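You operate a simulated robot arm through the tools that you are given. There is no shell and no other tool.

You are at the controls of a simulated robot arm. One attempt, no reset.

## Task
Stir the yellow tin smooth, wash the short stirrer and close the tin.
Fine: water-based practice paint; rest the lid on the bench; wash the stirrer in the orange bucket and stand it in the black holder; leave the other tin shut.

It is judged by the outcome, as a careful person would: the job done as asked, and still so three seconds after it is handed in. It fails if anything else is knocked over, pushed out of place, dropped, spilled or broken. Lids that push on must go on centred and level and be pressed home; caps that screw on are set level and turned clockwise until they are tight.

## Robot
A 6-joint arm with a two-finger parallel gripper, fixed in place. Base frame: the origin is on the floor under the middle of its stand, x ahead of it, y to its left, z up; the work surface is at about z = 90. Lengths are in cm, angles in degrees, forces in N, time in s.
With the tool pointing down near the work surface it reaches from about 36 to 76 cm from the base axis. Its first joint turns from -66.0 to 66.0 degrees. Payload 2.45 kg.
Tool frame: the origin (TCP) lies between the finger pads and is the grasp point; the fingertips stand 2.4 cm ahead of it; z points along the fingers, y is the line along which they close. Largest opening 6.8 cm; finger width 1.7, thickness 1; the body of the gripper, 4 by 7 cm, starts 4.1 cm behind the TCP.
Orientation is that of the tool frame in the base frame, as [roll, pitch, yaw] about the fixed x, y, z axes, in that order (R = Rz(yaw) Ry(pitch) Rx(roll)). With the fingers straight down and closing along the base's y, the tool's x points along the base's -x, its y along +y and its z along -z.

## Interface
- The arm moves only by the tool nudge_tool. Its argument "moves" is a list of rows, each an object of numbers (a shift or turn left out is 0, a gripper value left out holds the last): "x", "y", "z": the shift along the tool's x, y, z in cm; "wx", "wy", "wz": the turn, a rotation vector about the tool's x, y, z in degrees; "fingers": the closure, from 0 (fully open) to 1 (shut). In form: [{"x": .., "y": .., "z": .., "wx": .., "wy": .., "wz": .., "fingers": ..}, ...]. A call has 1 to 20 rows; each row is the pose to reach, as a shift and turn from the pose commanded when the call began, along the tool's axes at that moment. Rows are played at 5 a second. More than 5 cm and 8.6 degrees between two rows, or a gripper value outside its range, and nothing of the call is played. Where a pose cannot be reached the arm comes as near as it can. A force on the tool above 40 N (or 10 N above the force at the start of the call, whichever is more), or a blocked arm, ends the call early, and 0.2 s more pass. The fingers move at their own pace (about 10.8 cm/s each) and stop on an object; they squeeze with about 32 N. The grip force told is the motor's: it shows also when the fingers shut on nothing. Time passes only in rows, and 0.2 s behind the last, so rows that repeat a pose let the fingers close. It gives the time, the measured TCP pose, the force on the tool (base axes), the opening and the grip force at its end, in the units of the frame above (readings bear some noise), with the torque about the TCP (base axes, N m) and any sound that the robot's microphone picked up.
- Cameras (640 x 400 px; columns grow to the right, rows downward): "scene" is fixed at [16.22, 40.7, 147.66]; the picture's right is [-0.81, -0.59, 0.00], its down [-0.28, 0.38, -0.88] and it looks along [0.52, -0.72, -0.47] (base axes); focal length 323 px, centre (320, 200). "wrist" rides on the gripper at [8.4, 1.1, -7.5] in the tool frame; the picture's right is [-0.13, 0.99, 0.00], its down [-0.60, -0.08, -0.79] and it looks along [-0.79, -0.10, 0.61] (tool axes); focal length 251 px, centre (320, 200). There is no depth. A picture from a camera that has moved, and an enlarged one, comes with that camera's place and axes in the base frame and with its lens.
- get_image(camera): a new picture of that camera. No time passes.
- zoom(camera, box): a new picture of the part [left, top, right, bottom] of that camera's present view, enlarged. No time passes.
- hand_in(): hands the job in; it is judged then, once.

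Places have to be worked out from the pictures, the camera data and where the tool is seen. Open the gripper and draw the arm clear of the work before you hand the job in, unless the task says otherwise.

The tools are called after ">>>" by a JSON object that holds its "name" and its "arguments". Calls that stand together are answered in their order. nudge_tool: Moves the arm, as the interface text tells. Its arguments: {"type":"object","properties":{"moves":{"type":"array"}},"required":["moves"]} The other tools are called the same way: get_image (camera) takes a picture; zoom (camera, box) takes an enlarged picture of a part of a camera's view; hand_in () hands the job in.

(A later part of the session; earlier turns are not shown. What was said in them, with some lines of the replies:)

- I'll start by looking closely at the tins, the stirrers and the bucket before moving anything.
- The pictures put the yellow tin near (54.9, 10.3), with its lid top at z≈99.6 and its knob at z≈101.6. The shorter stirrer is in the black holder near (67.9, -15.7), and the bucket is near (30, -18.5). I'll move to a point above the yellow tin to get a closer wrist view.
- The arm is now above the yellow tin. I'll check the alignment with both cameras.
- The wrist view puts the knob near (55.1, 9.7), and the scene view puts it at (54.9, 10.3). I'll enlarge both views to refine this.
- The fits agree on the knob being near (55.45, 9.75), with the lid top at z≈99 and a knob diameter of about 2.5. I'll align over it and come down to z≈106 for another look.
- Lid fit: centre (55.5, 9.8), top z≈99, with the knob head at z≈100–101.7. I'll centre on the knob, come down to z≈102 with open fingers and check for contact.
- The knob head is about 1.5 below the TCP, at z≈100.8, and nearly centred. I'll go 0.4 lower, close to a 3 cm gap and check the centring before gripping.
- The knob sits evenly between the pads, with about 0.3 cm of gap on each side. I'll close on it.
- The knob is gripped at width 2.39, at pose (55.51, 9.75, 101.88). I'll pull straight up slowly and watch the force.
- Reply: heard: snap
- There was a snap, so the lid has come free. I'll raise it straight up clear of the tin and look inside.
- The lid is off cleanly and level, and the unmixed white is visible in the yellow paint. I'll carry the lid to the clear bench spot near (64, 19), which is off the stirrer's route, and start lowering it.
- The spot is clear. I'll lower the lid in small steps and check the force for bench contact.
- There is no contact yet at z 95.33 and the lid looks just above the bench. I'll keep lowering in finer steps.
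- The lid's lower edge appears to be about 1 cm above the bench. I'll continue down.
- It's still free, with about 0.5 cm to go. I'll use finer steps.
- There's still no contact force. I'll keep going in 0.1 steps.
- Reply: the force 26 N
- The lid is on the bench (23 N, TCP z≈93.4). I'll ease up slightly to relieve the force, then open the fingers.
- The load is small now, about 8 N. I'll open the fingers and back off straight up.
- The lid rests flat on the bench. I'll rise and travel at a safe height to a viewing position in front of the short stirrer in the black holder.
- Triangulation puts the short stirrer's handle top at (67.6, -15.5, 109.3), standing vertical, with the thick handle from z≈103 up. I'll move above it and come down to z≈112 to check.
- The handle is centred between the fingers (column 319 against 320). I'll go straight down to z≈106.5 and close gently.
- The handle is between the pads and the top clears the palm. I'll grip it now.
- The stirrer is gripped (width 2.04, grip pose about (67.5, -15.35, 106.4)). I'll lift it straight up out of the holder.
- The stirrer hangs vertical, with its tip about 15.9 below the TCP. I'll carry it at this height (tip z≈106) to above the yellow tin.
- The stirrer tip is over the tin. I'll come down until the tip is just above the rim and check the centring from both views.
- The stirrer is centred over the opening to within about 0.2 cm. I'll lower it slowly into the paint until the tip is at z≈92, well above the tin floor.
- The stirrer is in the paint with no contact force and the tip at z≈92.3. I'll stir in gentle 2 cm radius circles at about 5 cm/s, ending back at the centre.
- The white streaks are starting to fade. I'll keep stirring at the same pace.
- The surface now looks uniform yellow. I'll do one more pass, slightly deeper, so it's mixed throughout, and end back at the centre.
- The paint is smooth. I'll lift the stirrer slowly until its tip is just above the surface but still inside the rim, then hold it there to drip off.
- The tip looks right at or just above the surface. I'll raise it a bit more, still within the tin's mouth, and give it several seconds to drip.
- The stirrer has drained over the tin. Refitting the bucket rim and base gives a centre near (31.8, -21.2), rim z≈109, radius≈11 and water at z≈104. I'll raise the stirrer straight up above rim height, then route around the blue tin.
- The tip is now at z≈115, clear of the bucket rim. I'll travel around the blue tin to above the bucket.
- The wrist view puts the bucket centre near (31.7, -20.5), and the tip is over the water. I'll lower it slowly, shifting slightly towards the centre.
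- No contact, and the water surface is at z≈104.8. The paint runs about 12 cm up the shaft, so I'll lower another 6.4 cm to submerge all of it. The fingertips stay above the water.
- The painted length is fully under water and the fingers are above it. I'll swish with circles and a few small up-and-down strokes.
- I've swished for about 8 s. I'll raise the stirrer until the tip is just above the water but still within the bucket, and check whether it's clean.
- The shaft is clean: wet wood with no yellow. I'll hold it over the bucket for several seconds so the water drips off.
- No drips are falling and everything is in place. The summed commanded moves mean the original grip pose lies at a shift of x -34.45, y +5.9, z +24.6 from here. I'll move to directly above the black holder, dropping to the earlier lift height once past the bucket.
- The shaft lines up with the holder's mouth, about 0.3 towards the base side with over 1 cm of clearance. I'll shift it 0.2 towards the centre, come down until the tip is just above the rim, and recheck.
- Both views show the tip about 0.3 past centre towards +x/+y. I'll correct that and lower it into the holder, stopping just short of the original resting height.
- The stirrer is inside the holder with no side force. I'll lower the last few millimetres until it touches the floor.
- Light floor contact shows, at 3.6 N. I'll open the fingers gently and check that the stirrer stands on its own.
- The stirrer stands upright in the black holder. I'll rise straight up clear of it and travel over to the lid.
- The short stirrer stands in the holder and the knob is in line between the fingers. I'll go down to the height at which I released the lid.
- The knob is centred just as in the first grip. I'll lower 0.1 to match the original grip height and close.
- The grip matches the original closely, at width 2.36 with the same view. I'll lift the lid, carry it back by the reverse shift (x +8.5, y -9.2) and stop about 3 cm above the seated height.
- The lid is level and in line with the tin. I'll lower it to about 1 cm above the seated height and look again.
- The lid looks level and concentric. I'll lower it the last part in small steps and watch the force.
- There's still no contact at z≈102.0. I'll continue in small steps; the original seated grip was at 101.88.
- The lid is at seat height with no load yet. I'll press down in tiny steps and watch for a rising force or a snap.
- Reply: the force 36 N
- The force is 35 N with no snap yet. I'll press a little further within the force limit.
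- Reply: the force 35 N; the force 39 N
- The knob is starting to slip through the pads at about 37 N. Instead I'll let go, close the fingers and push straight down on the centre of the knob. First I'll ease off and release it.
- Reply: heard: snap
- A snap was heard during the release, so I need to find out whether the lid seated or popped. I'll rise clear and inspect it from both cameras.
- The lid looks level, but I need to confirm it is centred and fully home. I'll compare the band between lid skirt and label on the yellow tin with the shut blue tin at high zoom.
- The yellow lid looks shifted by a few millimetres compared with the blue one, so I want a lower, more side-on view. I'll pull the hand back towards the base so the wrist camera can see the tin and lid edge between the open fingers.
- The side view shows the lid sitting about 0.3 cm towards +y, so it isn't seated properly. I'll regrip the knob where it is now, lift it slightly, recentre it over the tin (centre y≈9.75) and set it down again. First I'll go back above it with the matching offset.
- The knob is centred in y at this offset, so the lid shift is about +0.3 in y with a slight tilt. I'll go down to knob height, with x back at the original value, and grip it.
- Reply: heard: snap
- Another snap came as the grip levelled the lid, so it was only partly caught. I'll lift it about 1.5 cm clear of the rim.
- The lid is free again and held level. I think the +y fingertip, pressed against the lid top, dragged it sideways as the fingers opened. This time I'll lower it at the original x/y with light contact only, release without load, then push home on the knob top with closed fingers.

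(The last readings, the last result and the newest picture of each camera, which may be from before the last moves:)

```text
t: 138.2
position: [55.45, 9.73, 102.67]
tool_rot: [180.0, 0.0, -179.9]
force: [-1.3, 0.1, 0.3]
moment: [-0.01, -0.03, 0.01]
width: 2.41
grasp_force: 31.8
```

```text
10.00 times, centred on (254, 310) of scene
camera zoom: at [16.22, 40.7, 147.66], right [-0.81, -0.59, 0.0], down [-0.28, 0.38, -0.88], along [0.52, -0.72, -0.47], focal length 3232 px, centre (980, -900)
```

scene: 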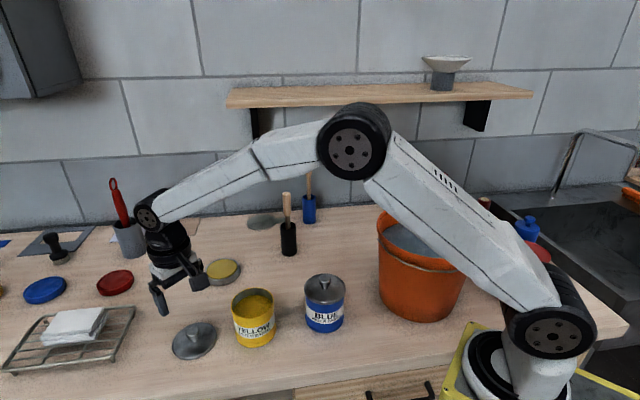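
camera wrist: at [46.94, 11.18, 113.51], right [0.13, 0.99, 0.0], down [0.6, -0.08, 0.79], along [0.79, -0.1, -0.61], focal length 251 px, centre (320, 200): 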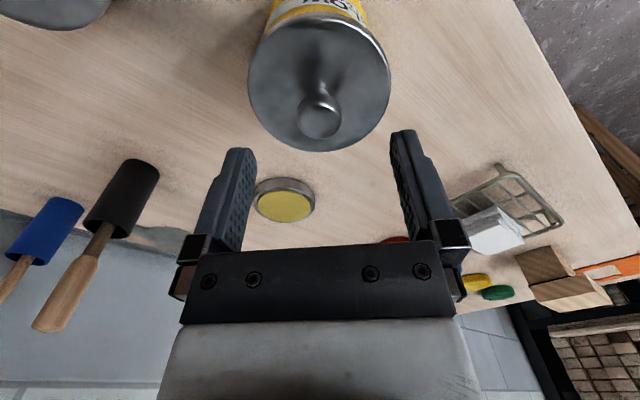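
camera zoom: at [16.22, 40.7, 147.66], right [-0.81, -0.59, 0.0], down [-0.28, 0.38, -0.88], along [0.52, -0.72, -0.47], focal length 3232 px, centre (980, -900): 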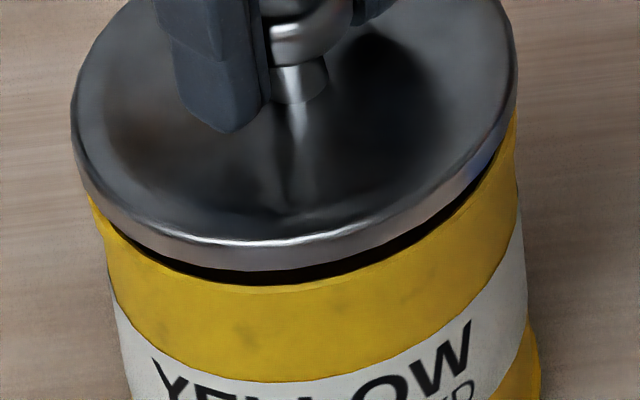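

>>> {"name": "zoom", "arguments": {"camera": "wrist", "box": [230, 0, 410, 110]}}

```text
3.56 times, centred on (320, 55) of wrist
camera zoom: at [47.09, 10.94, 110.19], right [0.13, 0.99, 0.0], down [0.6, -0.08, 0.79], along [0.79, -0.1, -0.61], focal length 894 px, centre (320, 716)
```

zoom: 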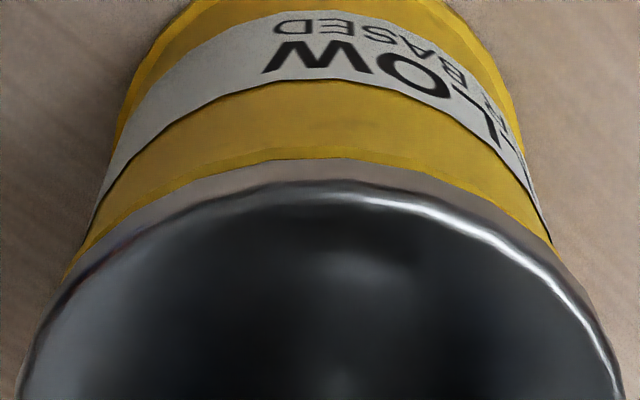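

With the tin walls converging symmetrically about the lid's centre column, the lid is concentric to within about 0.1 cm. I'll lower the remaining distance in small steps to light contact.

>>> {"name": "nudge_tool", "arguments": {"moves": [{"z": 0.3, "fingers": 1}, {"z": 0.5, "fingers": 1}, {"z": 0.62, "fingers": 1}, {"z": 0.72, "fingers": 1}, {"z": 0.72, "fingers": 1}]}}

```text
t: 139.4
position: [55.47, 9.81, 101.96]
tool_rot: [-179.9, 0.0, -179.9]
force: [0.8, -0.7, 0.2]
moment: [0.04, -0.02, 0.01]
width: 2.4
grasp_force: 32.3
```

>>> {"name": "nudge_tool", "arguments": {"moves": [{"z": 0.05, "fingers": 1}, {"z": 0.1, "fingers": 1}, {"z": 0.1, "fingers": 1}]}}

```text
t: 140.2
position: [55.45, 9.81, 101.9]
tool_rot: [180.0, 0.0, -179.9]
force: [-0.7, -0.1, -0.2]
moment: [0.0, -0.05, 0.02]
width: 2.39
grasp_force: 32.1
```

>>> {"name": "nudge_tool", "arguments": {"moves": [{"z": 0.05, "fingers": 1}, {"z": 0.1, "fingers": 1}, {"z": 0.1, "fingers": 1}]}}

```text
t: 141.0
position: [55.48, 9.85, 101.86]
tool_rot: [180.0, 0.2, -179.8]
force: [-1.5, -8.2, 18.9]
moment: [-0.11, 0.28, 0.0]
width: 2.41
grasp_force: 32.0
heard: snap
```

A snap sounded at about 19 N of press. I'll check the views before doing anything else.

>>> {"name": "zoom", "arguments": {"camera": "wrist", "box": [230, 0, 410, 110]}}

>>> {"name": "zoom", "arguments": {"camera": "scene", "box": [228, 290, 280, 330]}}

>>> {"name": "zoom", "arguments": {"camera": "scene", "box": [220, 275, 290, 355]}}

```text
3.56 times, centred on (320, 55) of wrist
camera zoom: at [47.12, 10.93, 109.39], right [0.13, 0.99, 0.0], down [0.6, -0.08, 0.8], along [0.79, -0.1, -0.61], focal length 894 px, centre (320, 716)
```

zoom: 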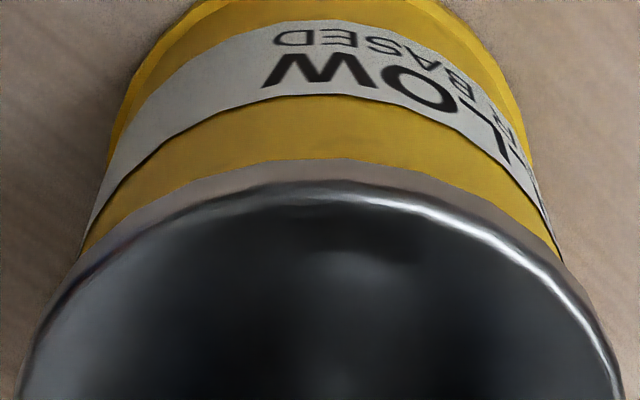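

```text
10.00 times, centred on (254, 310) of scene
camera zoom: at [16.18, 40.67, 147.68], right [-0.81, -0.59, 0.0], down [-0.28, 0.38, -0.88], along [0.52, -0.72, -0.47], focal length 3232 px, centre (980, -900)
```

zoom: 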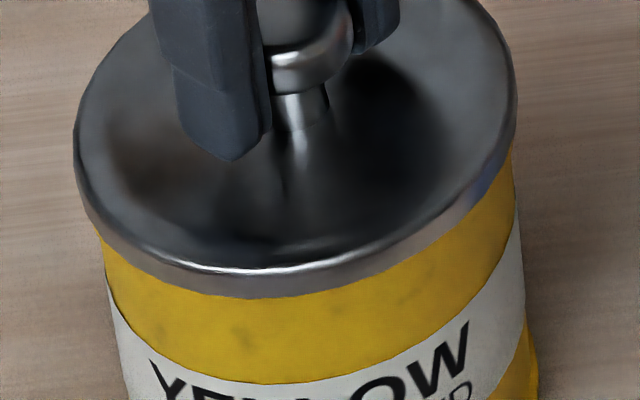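

```text
5.00 times, centred on (255, 315) of scene
camera zoom: at [16.18, 40.67, 147.68], right [-0.81, -0.59, 0.0], down [-0.28, 0.38, -0.88], along [0.52, -0.72, -0.47], focal length 1616 px, centre (645, -375)
```

zoom: 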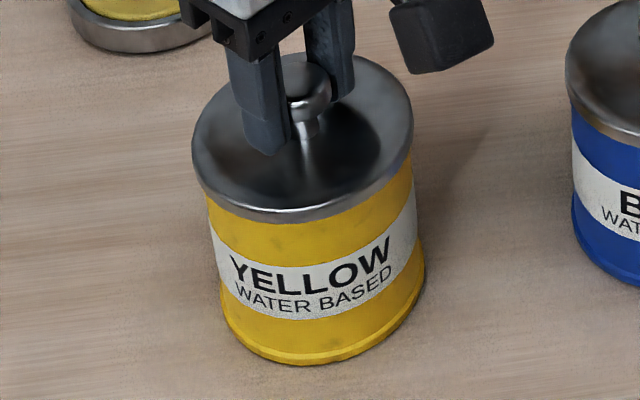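

The snap coincides with the lid sitting flush: the skirt-to-label band is now about 86 px, matching the shut blue tin, and it is centred. I'll ease off to near-zero load and then release carefully.

>>> {"name": "nudge_tool", "arguments": {"moves": [{"z": -0.05, "fingers": 1}, {"z": -0.09, "fingers": 1}, {"z": -0.09, "fingers": 1}]}}

```text
t: 141.8
position: [55.57, 9.85, 101.94]
tool_rot: [-179.9, 0.2, -179.9]
force: [4.5, -8.4, 17.4]
moment: [-0.16, -0.19, 0.0]
width: 2.41
grasp_force: 32.4
```

>>> {"name": "nudge_tool", "arguments": {"moves": [{"z": -0.05, "fingers": 1}, {"z": -0.1, "fingers": 1}, {"z": -0.1, "fingers": 1}]}}

```text
t: 142.6
position: [55.4, 9.76, 101.95]
tool_rot: [180.0, -0.1, -179.8]
force: [5.1, -2.3, 5.4]
moment: [0.13, -0.43, -0.13]
width: 2.41
grasp_force: 32.1
```

The load is down to about 5 N. I'll open the fingers gradually, only slightly at first, and then check the lid.

>>> {"name": "nudge_tool", "arguments": {"moves": [{"fingers": 0.64}, {"fingers": 0.62}, {"fingers": 0.6}, {"fingers": 0.55}, {"fingers": 0.5}, {"fingers": 0.4}, {"fingers": 0.3}, {"fingers": 0.3}]}}

>>> {"name": "zoom", "arguments": {"camera": "wrist", "box": [220, 0, 420, 200]}}

>>> {"name": "zoom", "arguments": {"camera": "scene", "box": [228, 290, 280, 330]}}

```text
t: 144.4
position: [55.47, 9.86, 101.89]
tool_rot: [179.9, 0.0, -180.0]
force: [-0.5, -0.2, -0.4]
moment: [-0.01, -0.03, -0.02]
width: 4.77
grasp_force: 0.1
```

```text
2.00 times, centred on (320, 100) of wrist
camera zoom: at [47.07, 10.96, 109.46], right [0.13, 0.99, 0.0], down [0.6, -0.08, 0.79], along [0.79, -0.1, -0.61], focal length 503 px, centre (320, 400)
```

zoom: 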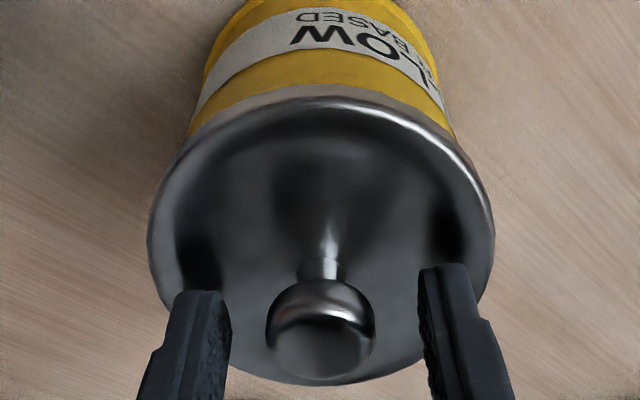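

```text
10.00 times, centred on (254, 310) of scene
camera zoom: at [16.22, 40.7, 147.66], right [-0.81, -0.59, 0.0], down [-0.28, 0.38, -0.88], along [0.52, -0.72, -0.47], focal length 3232 px, centre (980, -900)
```

zoom: 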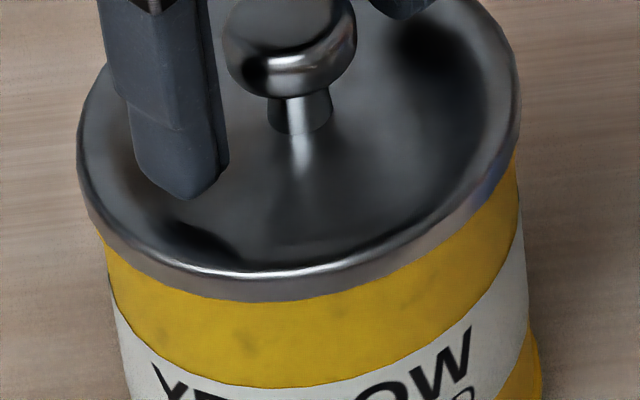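

The lid stayed put on release with no shift, and the band gap matches the blue tin. I'll rise and take the side view again to confirm centring and level before the final push.

>>> {"name": "nudge_tool", "arguments": {"moves": [{"z": -0.5, "fingers": 0.1}, {"z": -1.5, "fingers": 0}, {"z": -3, "fingers": 0}, {"z": -5, "fingers": 0}, {"z": -7, "fingers": 0}, {"x": 2, "z": -7, "fingers": 0}, {"x": 4.5, "z": -7, "fingers": 0}, {"x": 7, "z": -7, "fingers": 0}, {"x": 9.5, "z": -7, "fingers": 0}, {"x": 11.5, "y": 0, "z": -7, "fingers": 0}, {"x": 11.5, "y": 0, "z": -5.5, "fingers": 0}, {"x": 11.5, "y": 0, "z": -4, "fingers": 0}, {"x": 11.5, "y": 0, "z": -4, "fingers": 0}]}}

>>> {"name": "zoom", "arguments": {"camera": "wrist", "box": [250, 130, 390, 250]}}

>>> {"name": "zoom", "arguments": {"camera": "wrist", "box": [70, 10, 250, 190]}}

>>> {"name": "zoom", "arguments": {"camera": "scene", "box": [220, 275, 290, 355]}}

```text
t: 147.2
position: [44.01, 9.71, 105.98]
tool_rot: [180.0, 0.0, -179.9]
force: [-0.1, -0.3, -0.9]
moment: [-0.01, -0.03, -0.03]
width: 6.81
grasp_force: 0.0
```

```text
3.33 times, centred on (320, 190) of wrist
camera zoom: at [35.57, 10.89, 113.49], right [0.13, 0.99, 0.0], down [0.6, -0.08, 0.79], along [0.79, -0.1, -0.61], focal length 838 px, centre (320, 233)
```

zoom: 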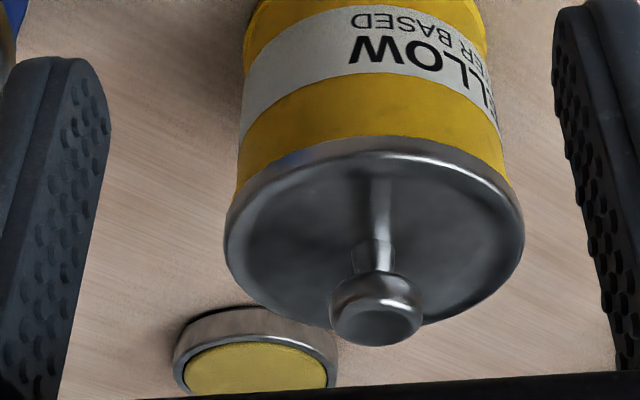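

```text
2.22 times, centred on (160, 100) of wrist
camera zoom: at [35.57, 10.89, 113.49], right [0.13, 0.99, 0.0], down [0.6, -0.08, 0.79], along [0.79, -0.1, -0.61], focal length 559 px, centre (676, 422)
```

zoom: 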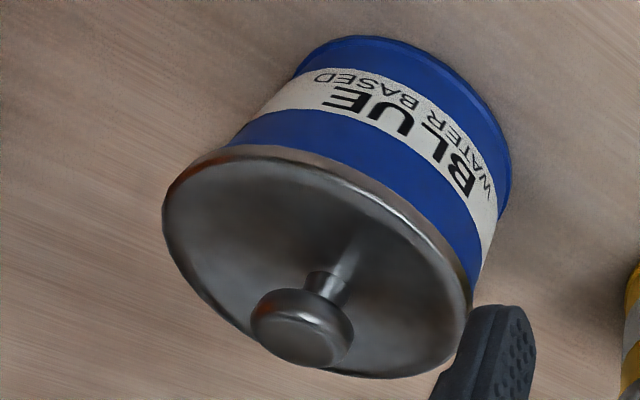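

```text
5.00 times, centred on (255, 315) of scene
camera zoom: at [16.22, 40.7, 147.66], right [-0.81, -0.59, 0.0], down [-0.28, 0.38, -0.88], along [0.52, -0.72, -0.47], focal length 1616 px, centre (645, -375)
```

zoom: 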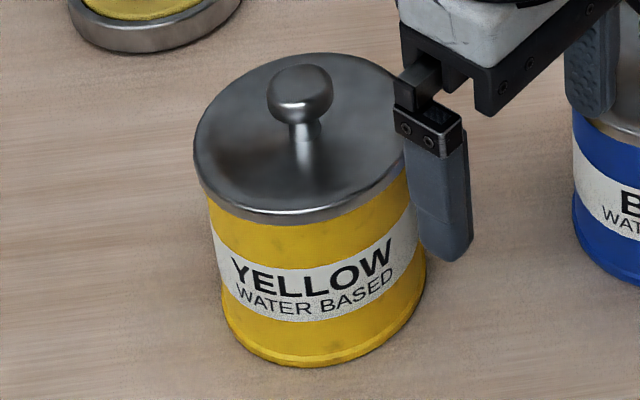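

The side view now shows the lid concentric with the tin (offset ≤0.06 cm) and level, the same as the blue tin. For certainty, I'll push once more on the knob top with closed fingers. First I'll position above the knob.

>>> {"name": "nudge_tool", "arguments": {"moves": [{"z": -1.5, "fingers": 0}, {"z": -3, "fingers": 0.3}, {"x": -2.5, "z": -3, "fingers": 0.6}, {"x": -5, "z": -3, "fingers": 1}, {"x": -7.5, "z": -3, "fingers": 1}, {"x": -10, "z": -3, "fingers": 1}, {"x": -11.5, "z": -3, "fingers": 1}, {"x": -11.5, "z": -2, "fingers": 1}, {"x": -11.5, "z": -1.2, "fingers": 1}, {"x": -11.5, "z": -1.2, "fingers": 1}]}}

>>> {"name": "zoom", "arguments": {"camera": "wrist", "box": [220, 40, 420, 240]}}

>>> {"name": "zoom", "arguments": {"camera": "scene", "box": [220, 255, 290, 345]}}

```text
t: 149.4
position: [55.43, 9.81, 107.16]
tool_rot: [180.0, 0.0, -179.9]
force: [0.0, -0.8, 0.1]
moment: [-0.01, -0.01, 0.01]
width: 0.03
grasp_force: 23.4
```

```text
2.00 times, centred on (320, 140) of wrist
camera zoom: at [47.06, 10.92, 114.65], right [0.13, 0.99, 0.0], down [0.6, -0.08, 0.79], along [0.79, -0.1, -0.61], focal length 503 px, centre (320, 320)
```

zoom: 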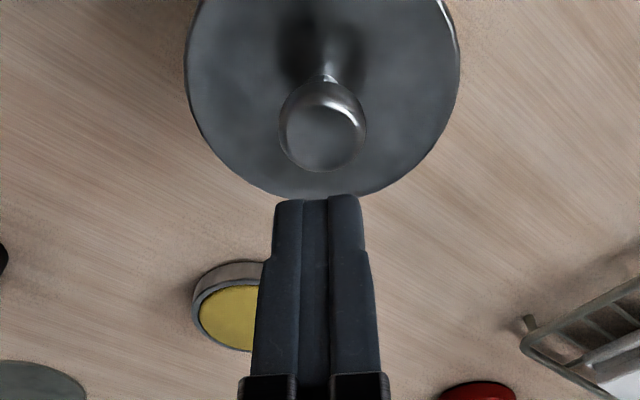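

```text
4.44 times, centred on (255, 300) of scene
camera zoom: at [16.22, 40.7, 147.66], right [-0.81, -0.59, 0.0], down [-0.28, 0.38, -0.88], along [0.52, -0.72, -0.47], focal length 1436 px, centre (609, -244)
```

zoom: 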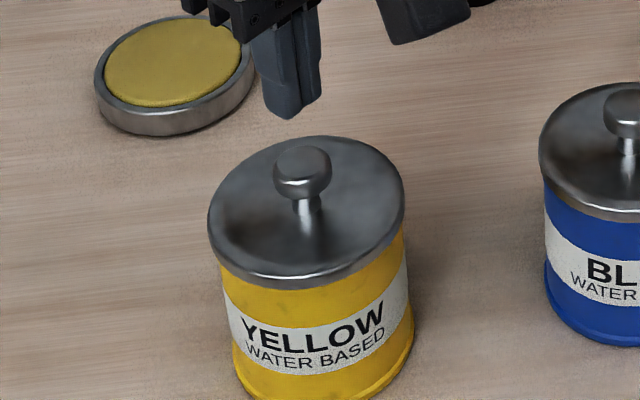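

The closed fingertips are above the knob, which is about 0.1 towards +y. I'll shift slightly and come down in small steps until contact.

>>> {"name": "nudge_tool", "arguments": {"moves": [{"y": 0.1, "z": 0.8, "fingers": 1}, {"y": 0.1, "z": 1.6, "fingers": 1}, {"y": 0.1, "z": 2.2, "fingers": 1}, {"y": 0.1, "z": 2.5, "fingers": 1}, {"y": 0.1, "z": 2.5, "fingers": 1}]}}

>>> {"name": "zoom", "arguments": {"camera": "wrist", "box": [220, 40, 420, 240]}}

>>> {"name": "zoom", "arguments": {"camera": "scene", "box": [220, 255, 290, 345]}}

```text
t: 150.6
position: [55.41, 9.92, 104.58]
tool_rot: [-179.9, 0.0, 180.0]
force: [1.1, 0.3, 0.4]
moment: [0.02, -0.02, 0.01]
width: 0.0
grasp_force: 23.3
```

```text
2.00 times, centred on (320, 140) of wrist
camera zoom: at [47.0, 11.01, 112.15], right [0.13, 0.99, 0.0], down [0.6, -0.08, 0.79], along [0.79, -0.1, -0.61], focal length 503 px, centre (320, 320)
```

zoom: 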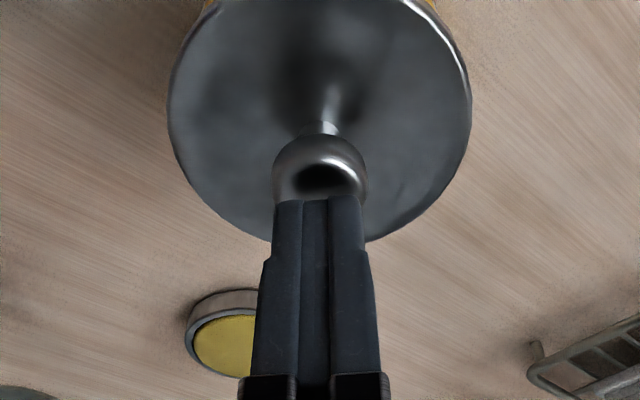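

```text
4.44 times, centred on (255, 300) of scene
camera zoom: at [16.22, 40.7, 147.66], right [-0.81, -0.59, 0.0], down [-0.28, 0.38, -0.88], along [0.52, -0.72, -0.47], focal length 1436 px, centre (609, -244)
```

zoom: 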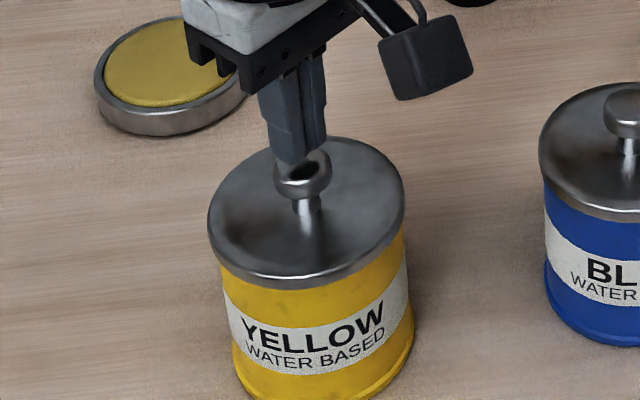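

>>> {"name": "nudge_tool", "arguments": {"moves": [{"z": 0.1, "fingers": 1}, {"z": 0.2, "fingers": 1}, {"z": 0.3, "fingers": 1}, {"z": 0.3, "fingers": 1}]}}

```text
t: 151.6
position: [55.37, 10.0, 104.33]
tool_rot: [-180.0, 0.1, -179.8]
force: [-0.4, -0.4, 1.1]
moment: [-0.01, 0.01, 0.02]
width: 0.0
grasp_force: 23.8
```

>>> {"name": "nudge_tool", "arguments": {"moves": [{"z": 0.1, "fingers": 1}, {"z": 0.2, "fingers": 1}, {"z": 0.2, "fingers": 1}]}}

```text
t: 152.4
position: [55.41, 10.11, 103.99]
tool_rot: [180.0, 0.0, -179.9]
force: [0.2, 0.2, 0.0]
moment: [-0.02, 0.01, -0.02]
width: 0.0
grasp_force: 23.6
```

>>> {"name": "nudge_tool", "arguments": {"moves": [{"z": 0.1, "fingers": 1}, {"z": 0.2, "fingers": 1}, {"z": 0.2, "fingers": 1}]}}

>>> {"name": "zoom", "arguments": {"camera": "wrist", "box": [220, 40, 420, 240]}}

>>> {"name": "zoom", "arguments": {"camera": "scene", "box": [220, 255, 290, 345]}}

```text
t: 153.2
position: [55.5, 10.08, 103.84]
tool_rot: [-180.0, -0.1, -179.8]
force: [-0.5, 0.5, 0.0]
moment: [-0.02, 0.0, -0.01]
width: 0.0
grasp_force: 23.7
```

```text
2.00 times, centred on (320, 140) of wrist
camera zoom: at [47.06, 11.09, 111.48], right [0.13, 0.99, 0.0], down [0.6, -0.08, 0.79], along [0.79, -0.1, -0.61], focal length 503 px, centre (320, 320)
```

zoom: 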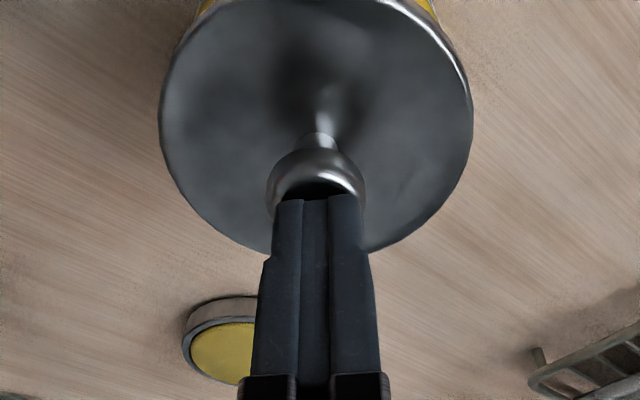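

```text
4.44 times, centred on (255, 300) of scene
camera zoom: at [16.22, 40.7, 147.66], right [-0.81, -0.59, 0.0], down [-0.28, 0.38, -0.88], along [0.52, -0.72, -0.47], focal length 1436 px, centre (609, -244)
```

zoom: 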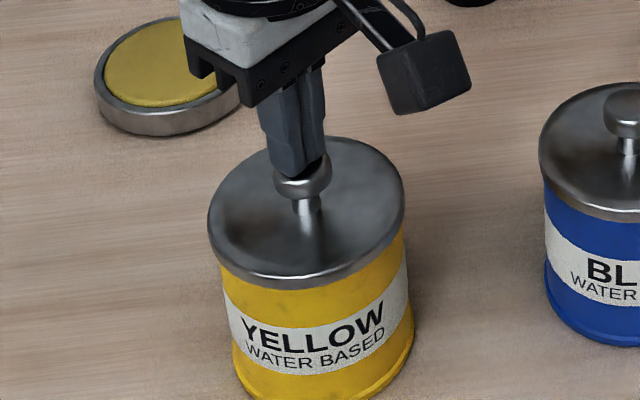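

>>> {"name": "nudge_tool", "arguments": {"moves": [{"y": -0.1, "z": 0.05, "fingers": 1}, {"y": -0.1, "z": 0.15, "fingers": 1}, {"y": -0.1, "z": 0.2, "fingers": 1}, {"y": -0.1, "z": 0.2, "fingers": 1}]}}

```text
t: 154.2
position: [55.52, 9.76, 103.9]
tool_rot: [-179.9, 0.1, -179.9]
force: [-8.6, -1.4, 23.7]
moment: [-0.01, 0.26, -0.01]
width: 0.0
grasp_force: 23.8
```

There's contact on the knob top at 24 N with some sideways load. I'll trim x slightly to reduce the side force and press a little further.

>>> {"name": "nudge_tool", "arguments": {"moves": [{"x": 0.06, "z": 0.04, "fingers": 1}, {"x": 0.08, "z": 0.1, "fingers": 1}, {"x": 0.08, "z": 0.1, "fingers": 1}]}}

>>> {"name": "zoom", "arguments": {"camera": "scene", "box": [220, 275, 290, 355]}}

>>> {"name": "zoom", "arguments": {"camera": "wrist", "box": [220, 40, 420, 240]}}

```text
t: 155.0
position: [55.37, 9.76, 103.77]
tool_rot: [179.9, 0.4, -179.8]
force: [-4.0, -4.1, 37.5]
moment: [-0.11, 0.18, -0.01]
width: 0.0
grasp_force: 23.7
```

```text
5.00 times, centred on (255, 315) of scene
camera zoom: at [16.14, 40.68, 147.68], right [-0.81, -0.59, 0.0], down [-0.28, 0.38, -0.88], along [0.52, -0.72, -0.47], focal length 1616 px, centre (645, -375)
```

zoom: 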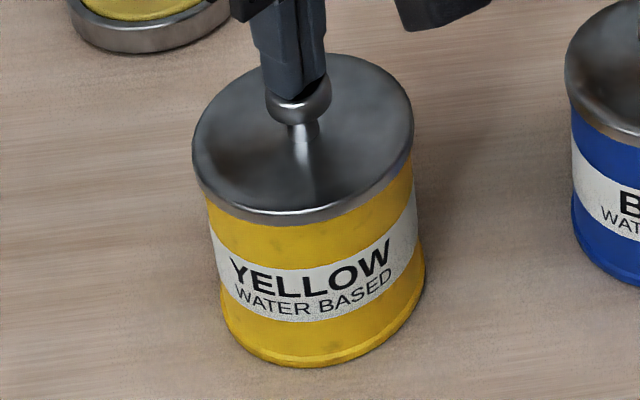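

```text
2.00 times, centred on (320, 140) of wrist
camera zoom: at [47.03, 10.99, 111.34], right [0.13, 0.99, 0.0], down [0.6, -0.08, 0.8], along [0.79, -0.1, -0.6], focal length 503 px, centre (320, 320)
```

zoom: 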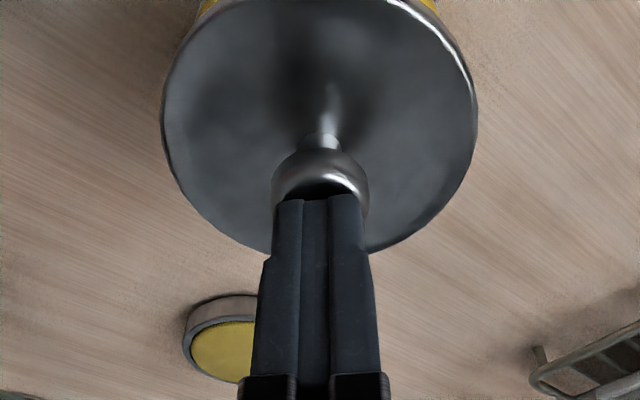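

A centred press of 37.5 N produced no further movement or snap, so the lid is home. I'll unload straight up and rise clear.

>>> {"name": "nudge_tool", "arguments": {"moves": [{"z": -0.1, "fingers": 1}, {"z": -0.25, "fingers": 1}, {"z": -0.5, "fingers": 1}, {"z": -1, "fingers": 1}, {"z": -2, "fingers": 1}, {"z": -4, "fingers": 0.8}, {"z": -6, "fingers": 0.5}, {"z": -8, "fingers": 0.2}, {"z": -9, "fingers": 0}, {"z": -9, "fingers": 0}]}}

>>> {"name": "zoom", "arguments": {"camera": "scene", "box": [228, 290, 280, 330]}}

>>> {"name": "zoom", "arguments": {"camera": "scene", "box": [220, 275, 290, 355]}}

>>> {"name": "zoom", "arguments": {"camera": "wrist", "box": [220, 0, 420, 180]}}

```text
t: 157.2
position: [55.34, 9.89, 112.6]
tool_rot: [-180.0, 0.0, -179.9]
force: [0.8, -0.3, -0.2]
moment: [0.0, 0.02, -0.01]
width: 6.83
grasp_force: 0.0
```

```text
10.00 times, centred on (254, 310) of scene
camera zoom: at [16.22, 40.7, 147.66], right [-0.81, -0.59, 0.0], down [-0.28, 0.38, -0.88], along [0.52, -0.72, -0.47], focal length 3232 px, centre (980, -900)
```

zoom: 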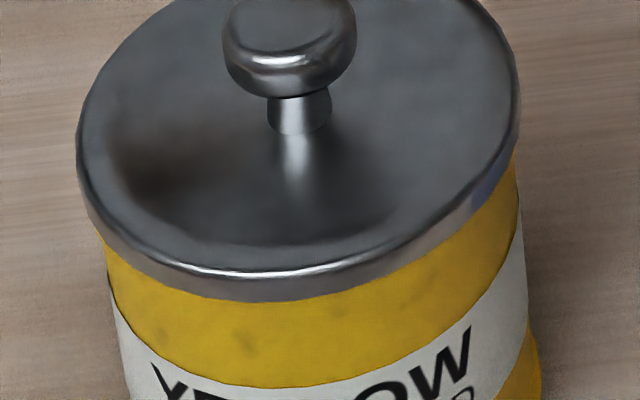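

```text
5.00 times, centred on (255, 315) of scene
camera zoom: at [16.22, 40.7, 147.66], right [-0.81, -0.59, 0.0], down [-0.28, 0.38, -0.88], along [0.52, -0.72, -0.47], focal length 1616 px, centre (645, -375)
```

zoom: 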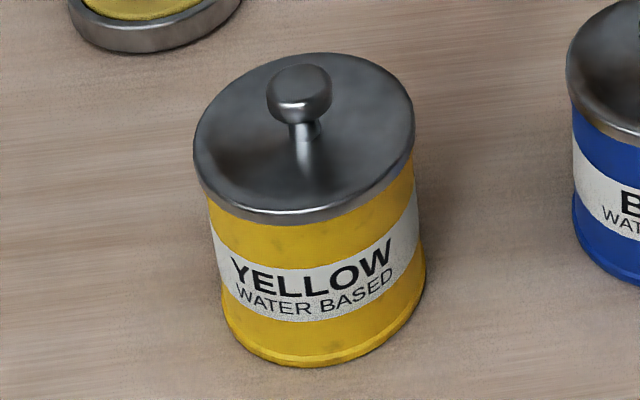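

```text
2.22 times, centred on (320, 90) of wrist
camera zoom: at [46.98, 10.92, 120.11], right [0.13, 0.99, 0.0], down [0.6, -0.08, 0.79], along [0.79, -0.1, -0.61], focal length 559 px, centre (320, 444)
```

zoom: 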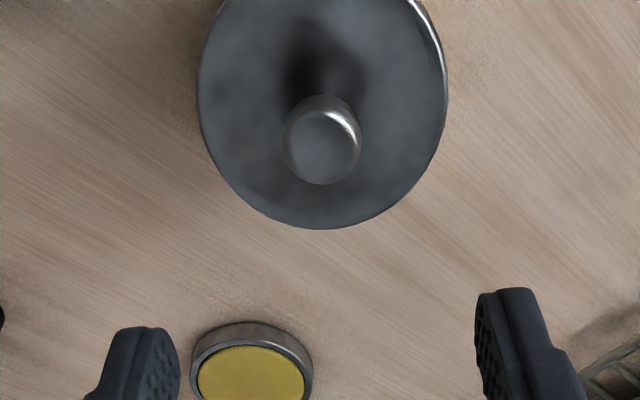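

The lid is seated, centred and level. I'll retreat to the starting area with the gripper open and do a final check of the whole scene.

>>> {"name": "nudge_tool", "arguments": {"moves": [{"z": -2.5, "fingers": 0}, {"z": -5.5, "fingers": 0}, {"z": -8.5, "fingers": 0}, {"z": -11.5, "fingers": 0}, {"z": -14.5, "fingers": 0}, {"z": -17.5, "fingers": 0}, {"z": -19.5, "fingers": 0}, {"x": 0.6, "y": -2, "z": -20, "fingers": 0}, {"x": 1.5, "y": -5, "z": -20, "fingers": 0}, {"x": 2.5, "y": -8.3, "z": -20, "fingers": 0}, {"x": 3.5, "y": -11.6, "z": -20, "fingers": 0}, {"x": 4.5, "y": -14.9, "z": -20, "fingers": 0}, {"x": 5.5, "y": -18.2, "z": -20, "fingers": 0}, {"x": 6.5, "y": -21.5, "z": -20, "fingers": 0}, {"x": 7.5, "y": -24.8, "z": -20, "fingers": 0}, {"x": 8.3, "y": -27.4, "z": -20, "fingers": 0}, {"x": 8.6, "y": -28.4, "z": -20, "fingers": 0}, {"x": 8.6, "y": -28.4, "z": -20, "fingers": 0}]}}

>>> {"name": "get_image", "arguments": {"camera": "scene"}}

>>> {"name": "zoom", "arguments": {"camera": "scene", "box": [265, 150, 330, 265]}}

>>> {"name": "zoom", "arguments": {"camera": "scene", "box": [200, 240, 380, 360]}}

>>> {"name": "get_image", "arguments": {"camera": "wrist"}}

```text
t: 161.0
position: [46.71, -18.53, 132.62]
tool_rot: [-180.0, 0.0, -179.9]
force: [0.1, 0.1, -0.3]
moment: [0.0, 0.05, 0.0]
width: 6.82
grasp_force: 0.0
```

```text
taken
```

scene: 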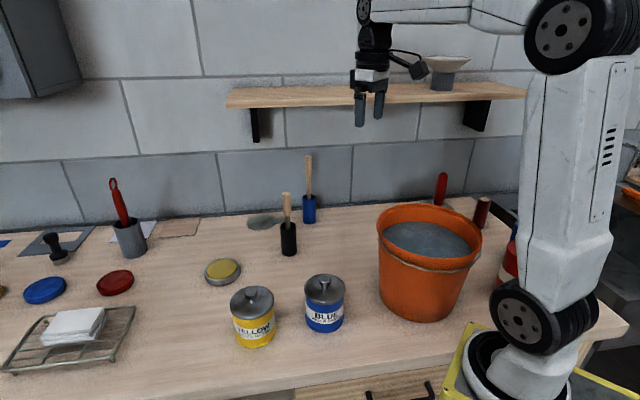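

```text
3.48 times, centred on (298, 208) of scene
camera zoom: at [16.22, 40.7, 147.66], right [-0.81, -0.59, 0.0], down [-0.28, 0.38, -0.88], along [0.52, -0.72, -0.47], focal length 1124 px, centre (398, 174)
```

zoom: 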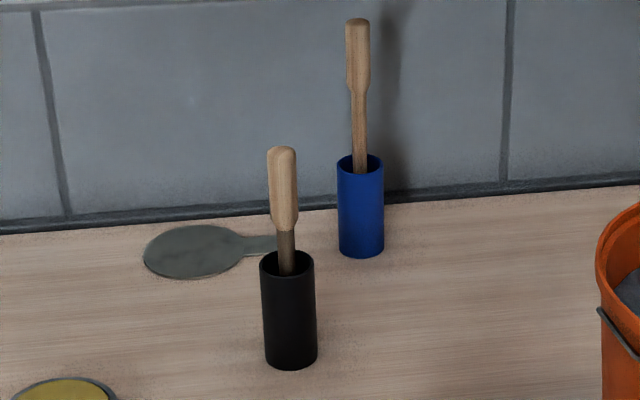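

```text
3.33 times, centred on (290, 300) of scene
camera zoom: at [16.22, 40.7, 147.66], right [-0.81, -0.59, 0.0], down [-0.28, 0.38, -0.88], along [0.52, -0.72, -0.47], focal length 1077 px, centre (420, -133)
```

zoom: 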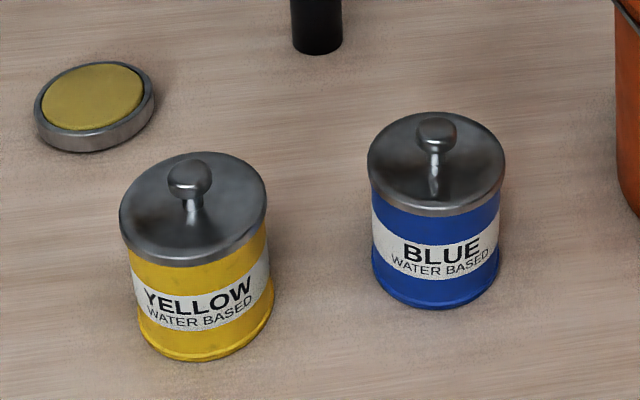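

```text
taken
camera wrist: at [38.37, -17.45, 140.18], right [0.13, 0.99, 0.0], down [0.6, -0.08, 0.79], along [0.79, -0.1, -0.61], focal length 251 px, centre (320, 200)
```

wrist: 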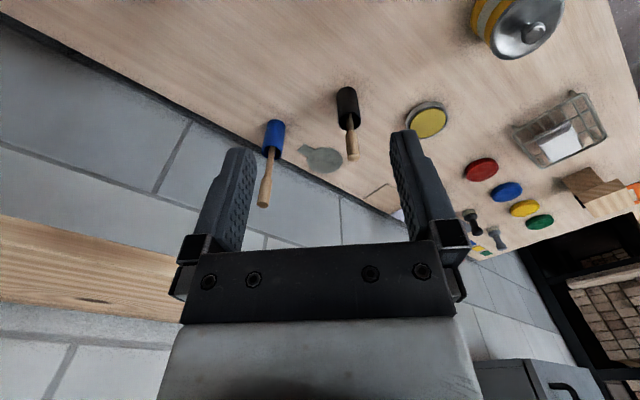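

Final check: the yellow tin is shut with its lid centred and flush like the blue one, which is untouched. The clean short stirrer stands in the black holder, nothing is spilled or displaced, and the open gripper is back at its start pose. Handing in.

>>> {"name": "hand_in", "arguments": {}}

```text
The job is handed in.
```

The yellow tin is stirred smooth and shut again, and the short stirrer is washed and standing in the black holder. I've handed the job in; no verdict came back.

- **Stirring:** I stirred until the white streaks were gone and the surface was an even yellow, then did one more slightly deeper pass.
- **Washing:** I rinsed the stirrer in the orange bucket until no yellow was visible on the shaft. I let it drip over the bucket before moving it.
- **Lid:** my first attempt to close the tin left the lid about 0.3 cm off centre, so I lifted it and set it again. The second time it snapped on. It looked level and centred to within about 0.1 cm, and it did not move when I pressed on the knob with about 37 N.
- **Everything else:** the blue tin stayed shut, and I saw no drips or displaced items in the final pictures. The yellow tin itself may have shifted about 0.1 cm while I was fitting the lid.

The gripper is open and the arm is back at its starting position.
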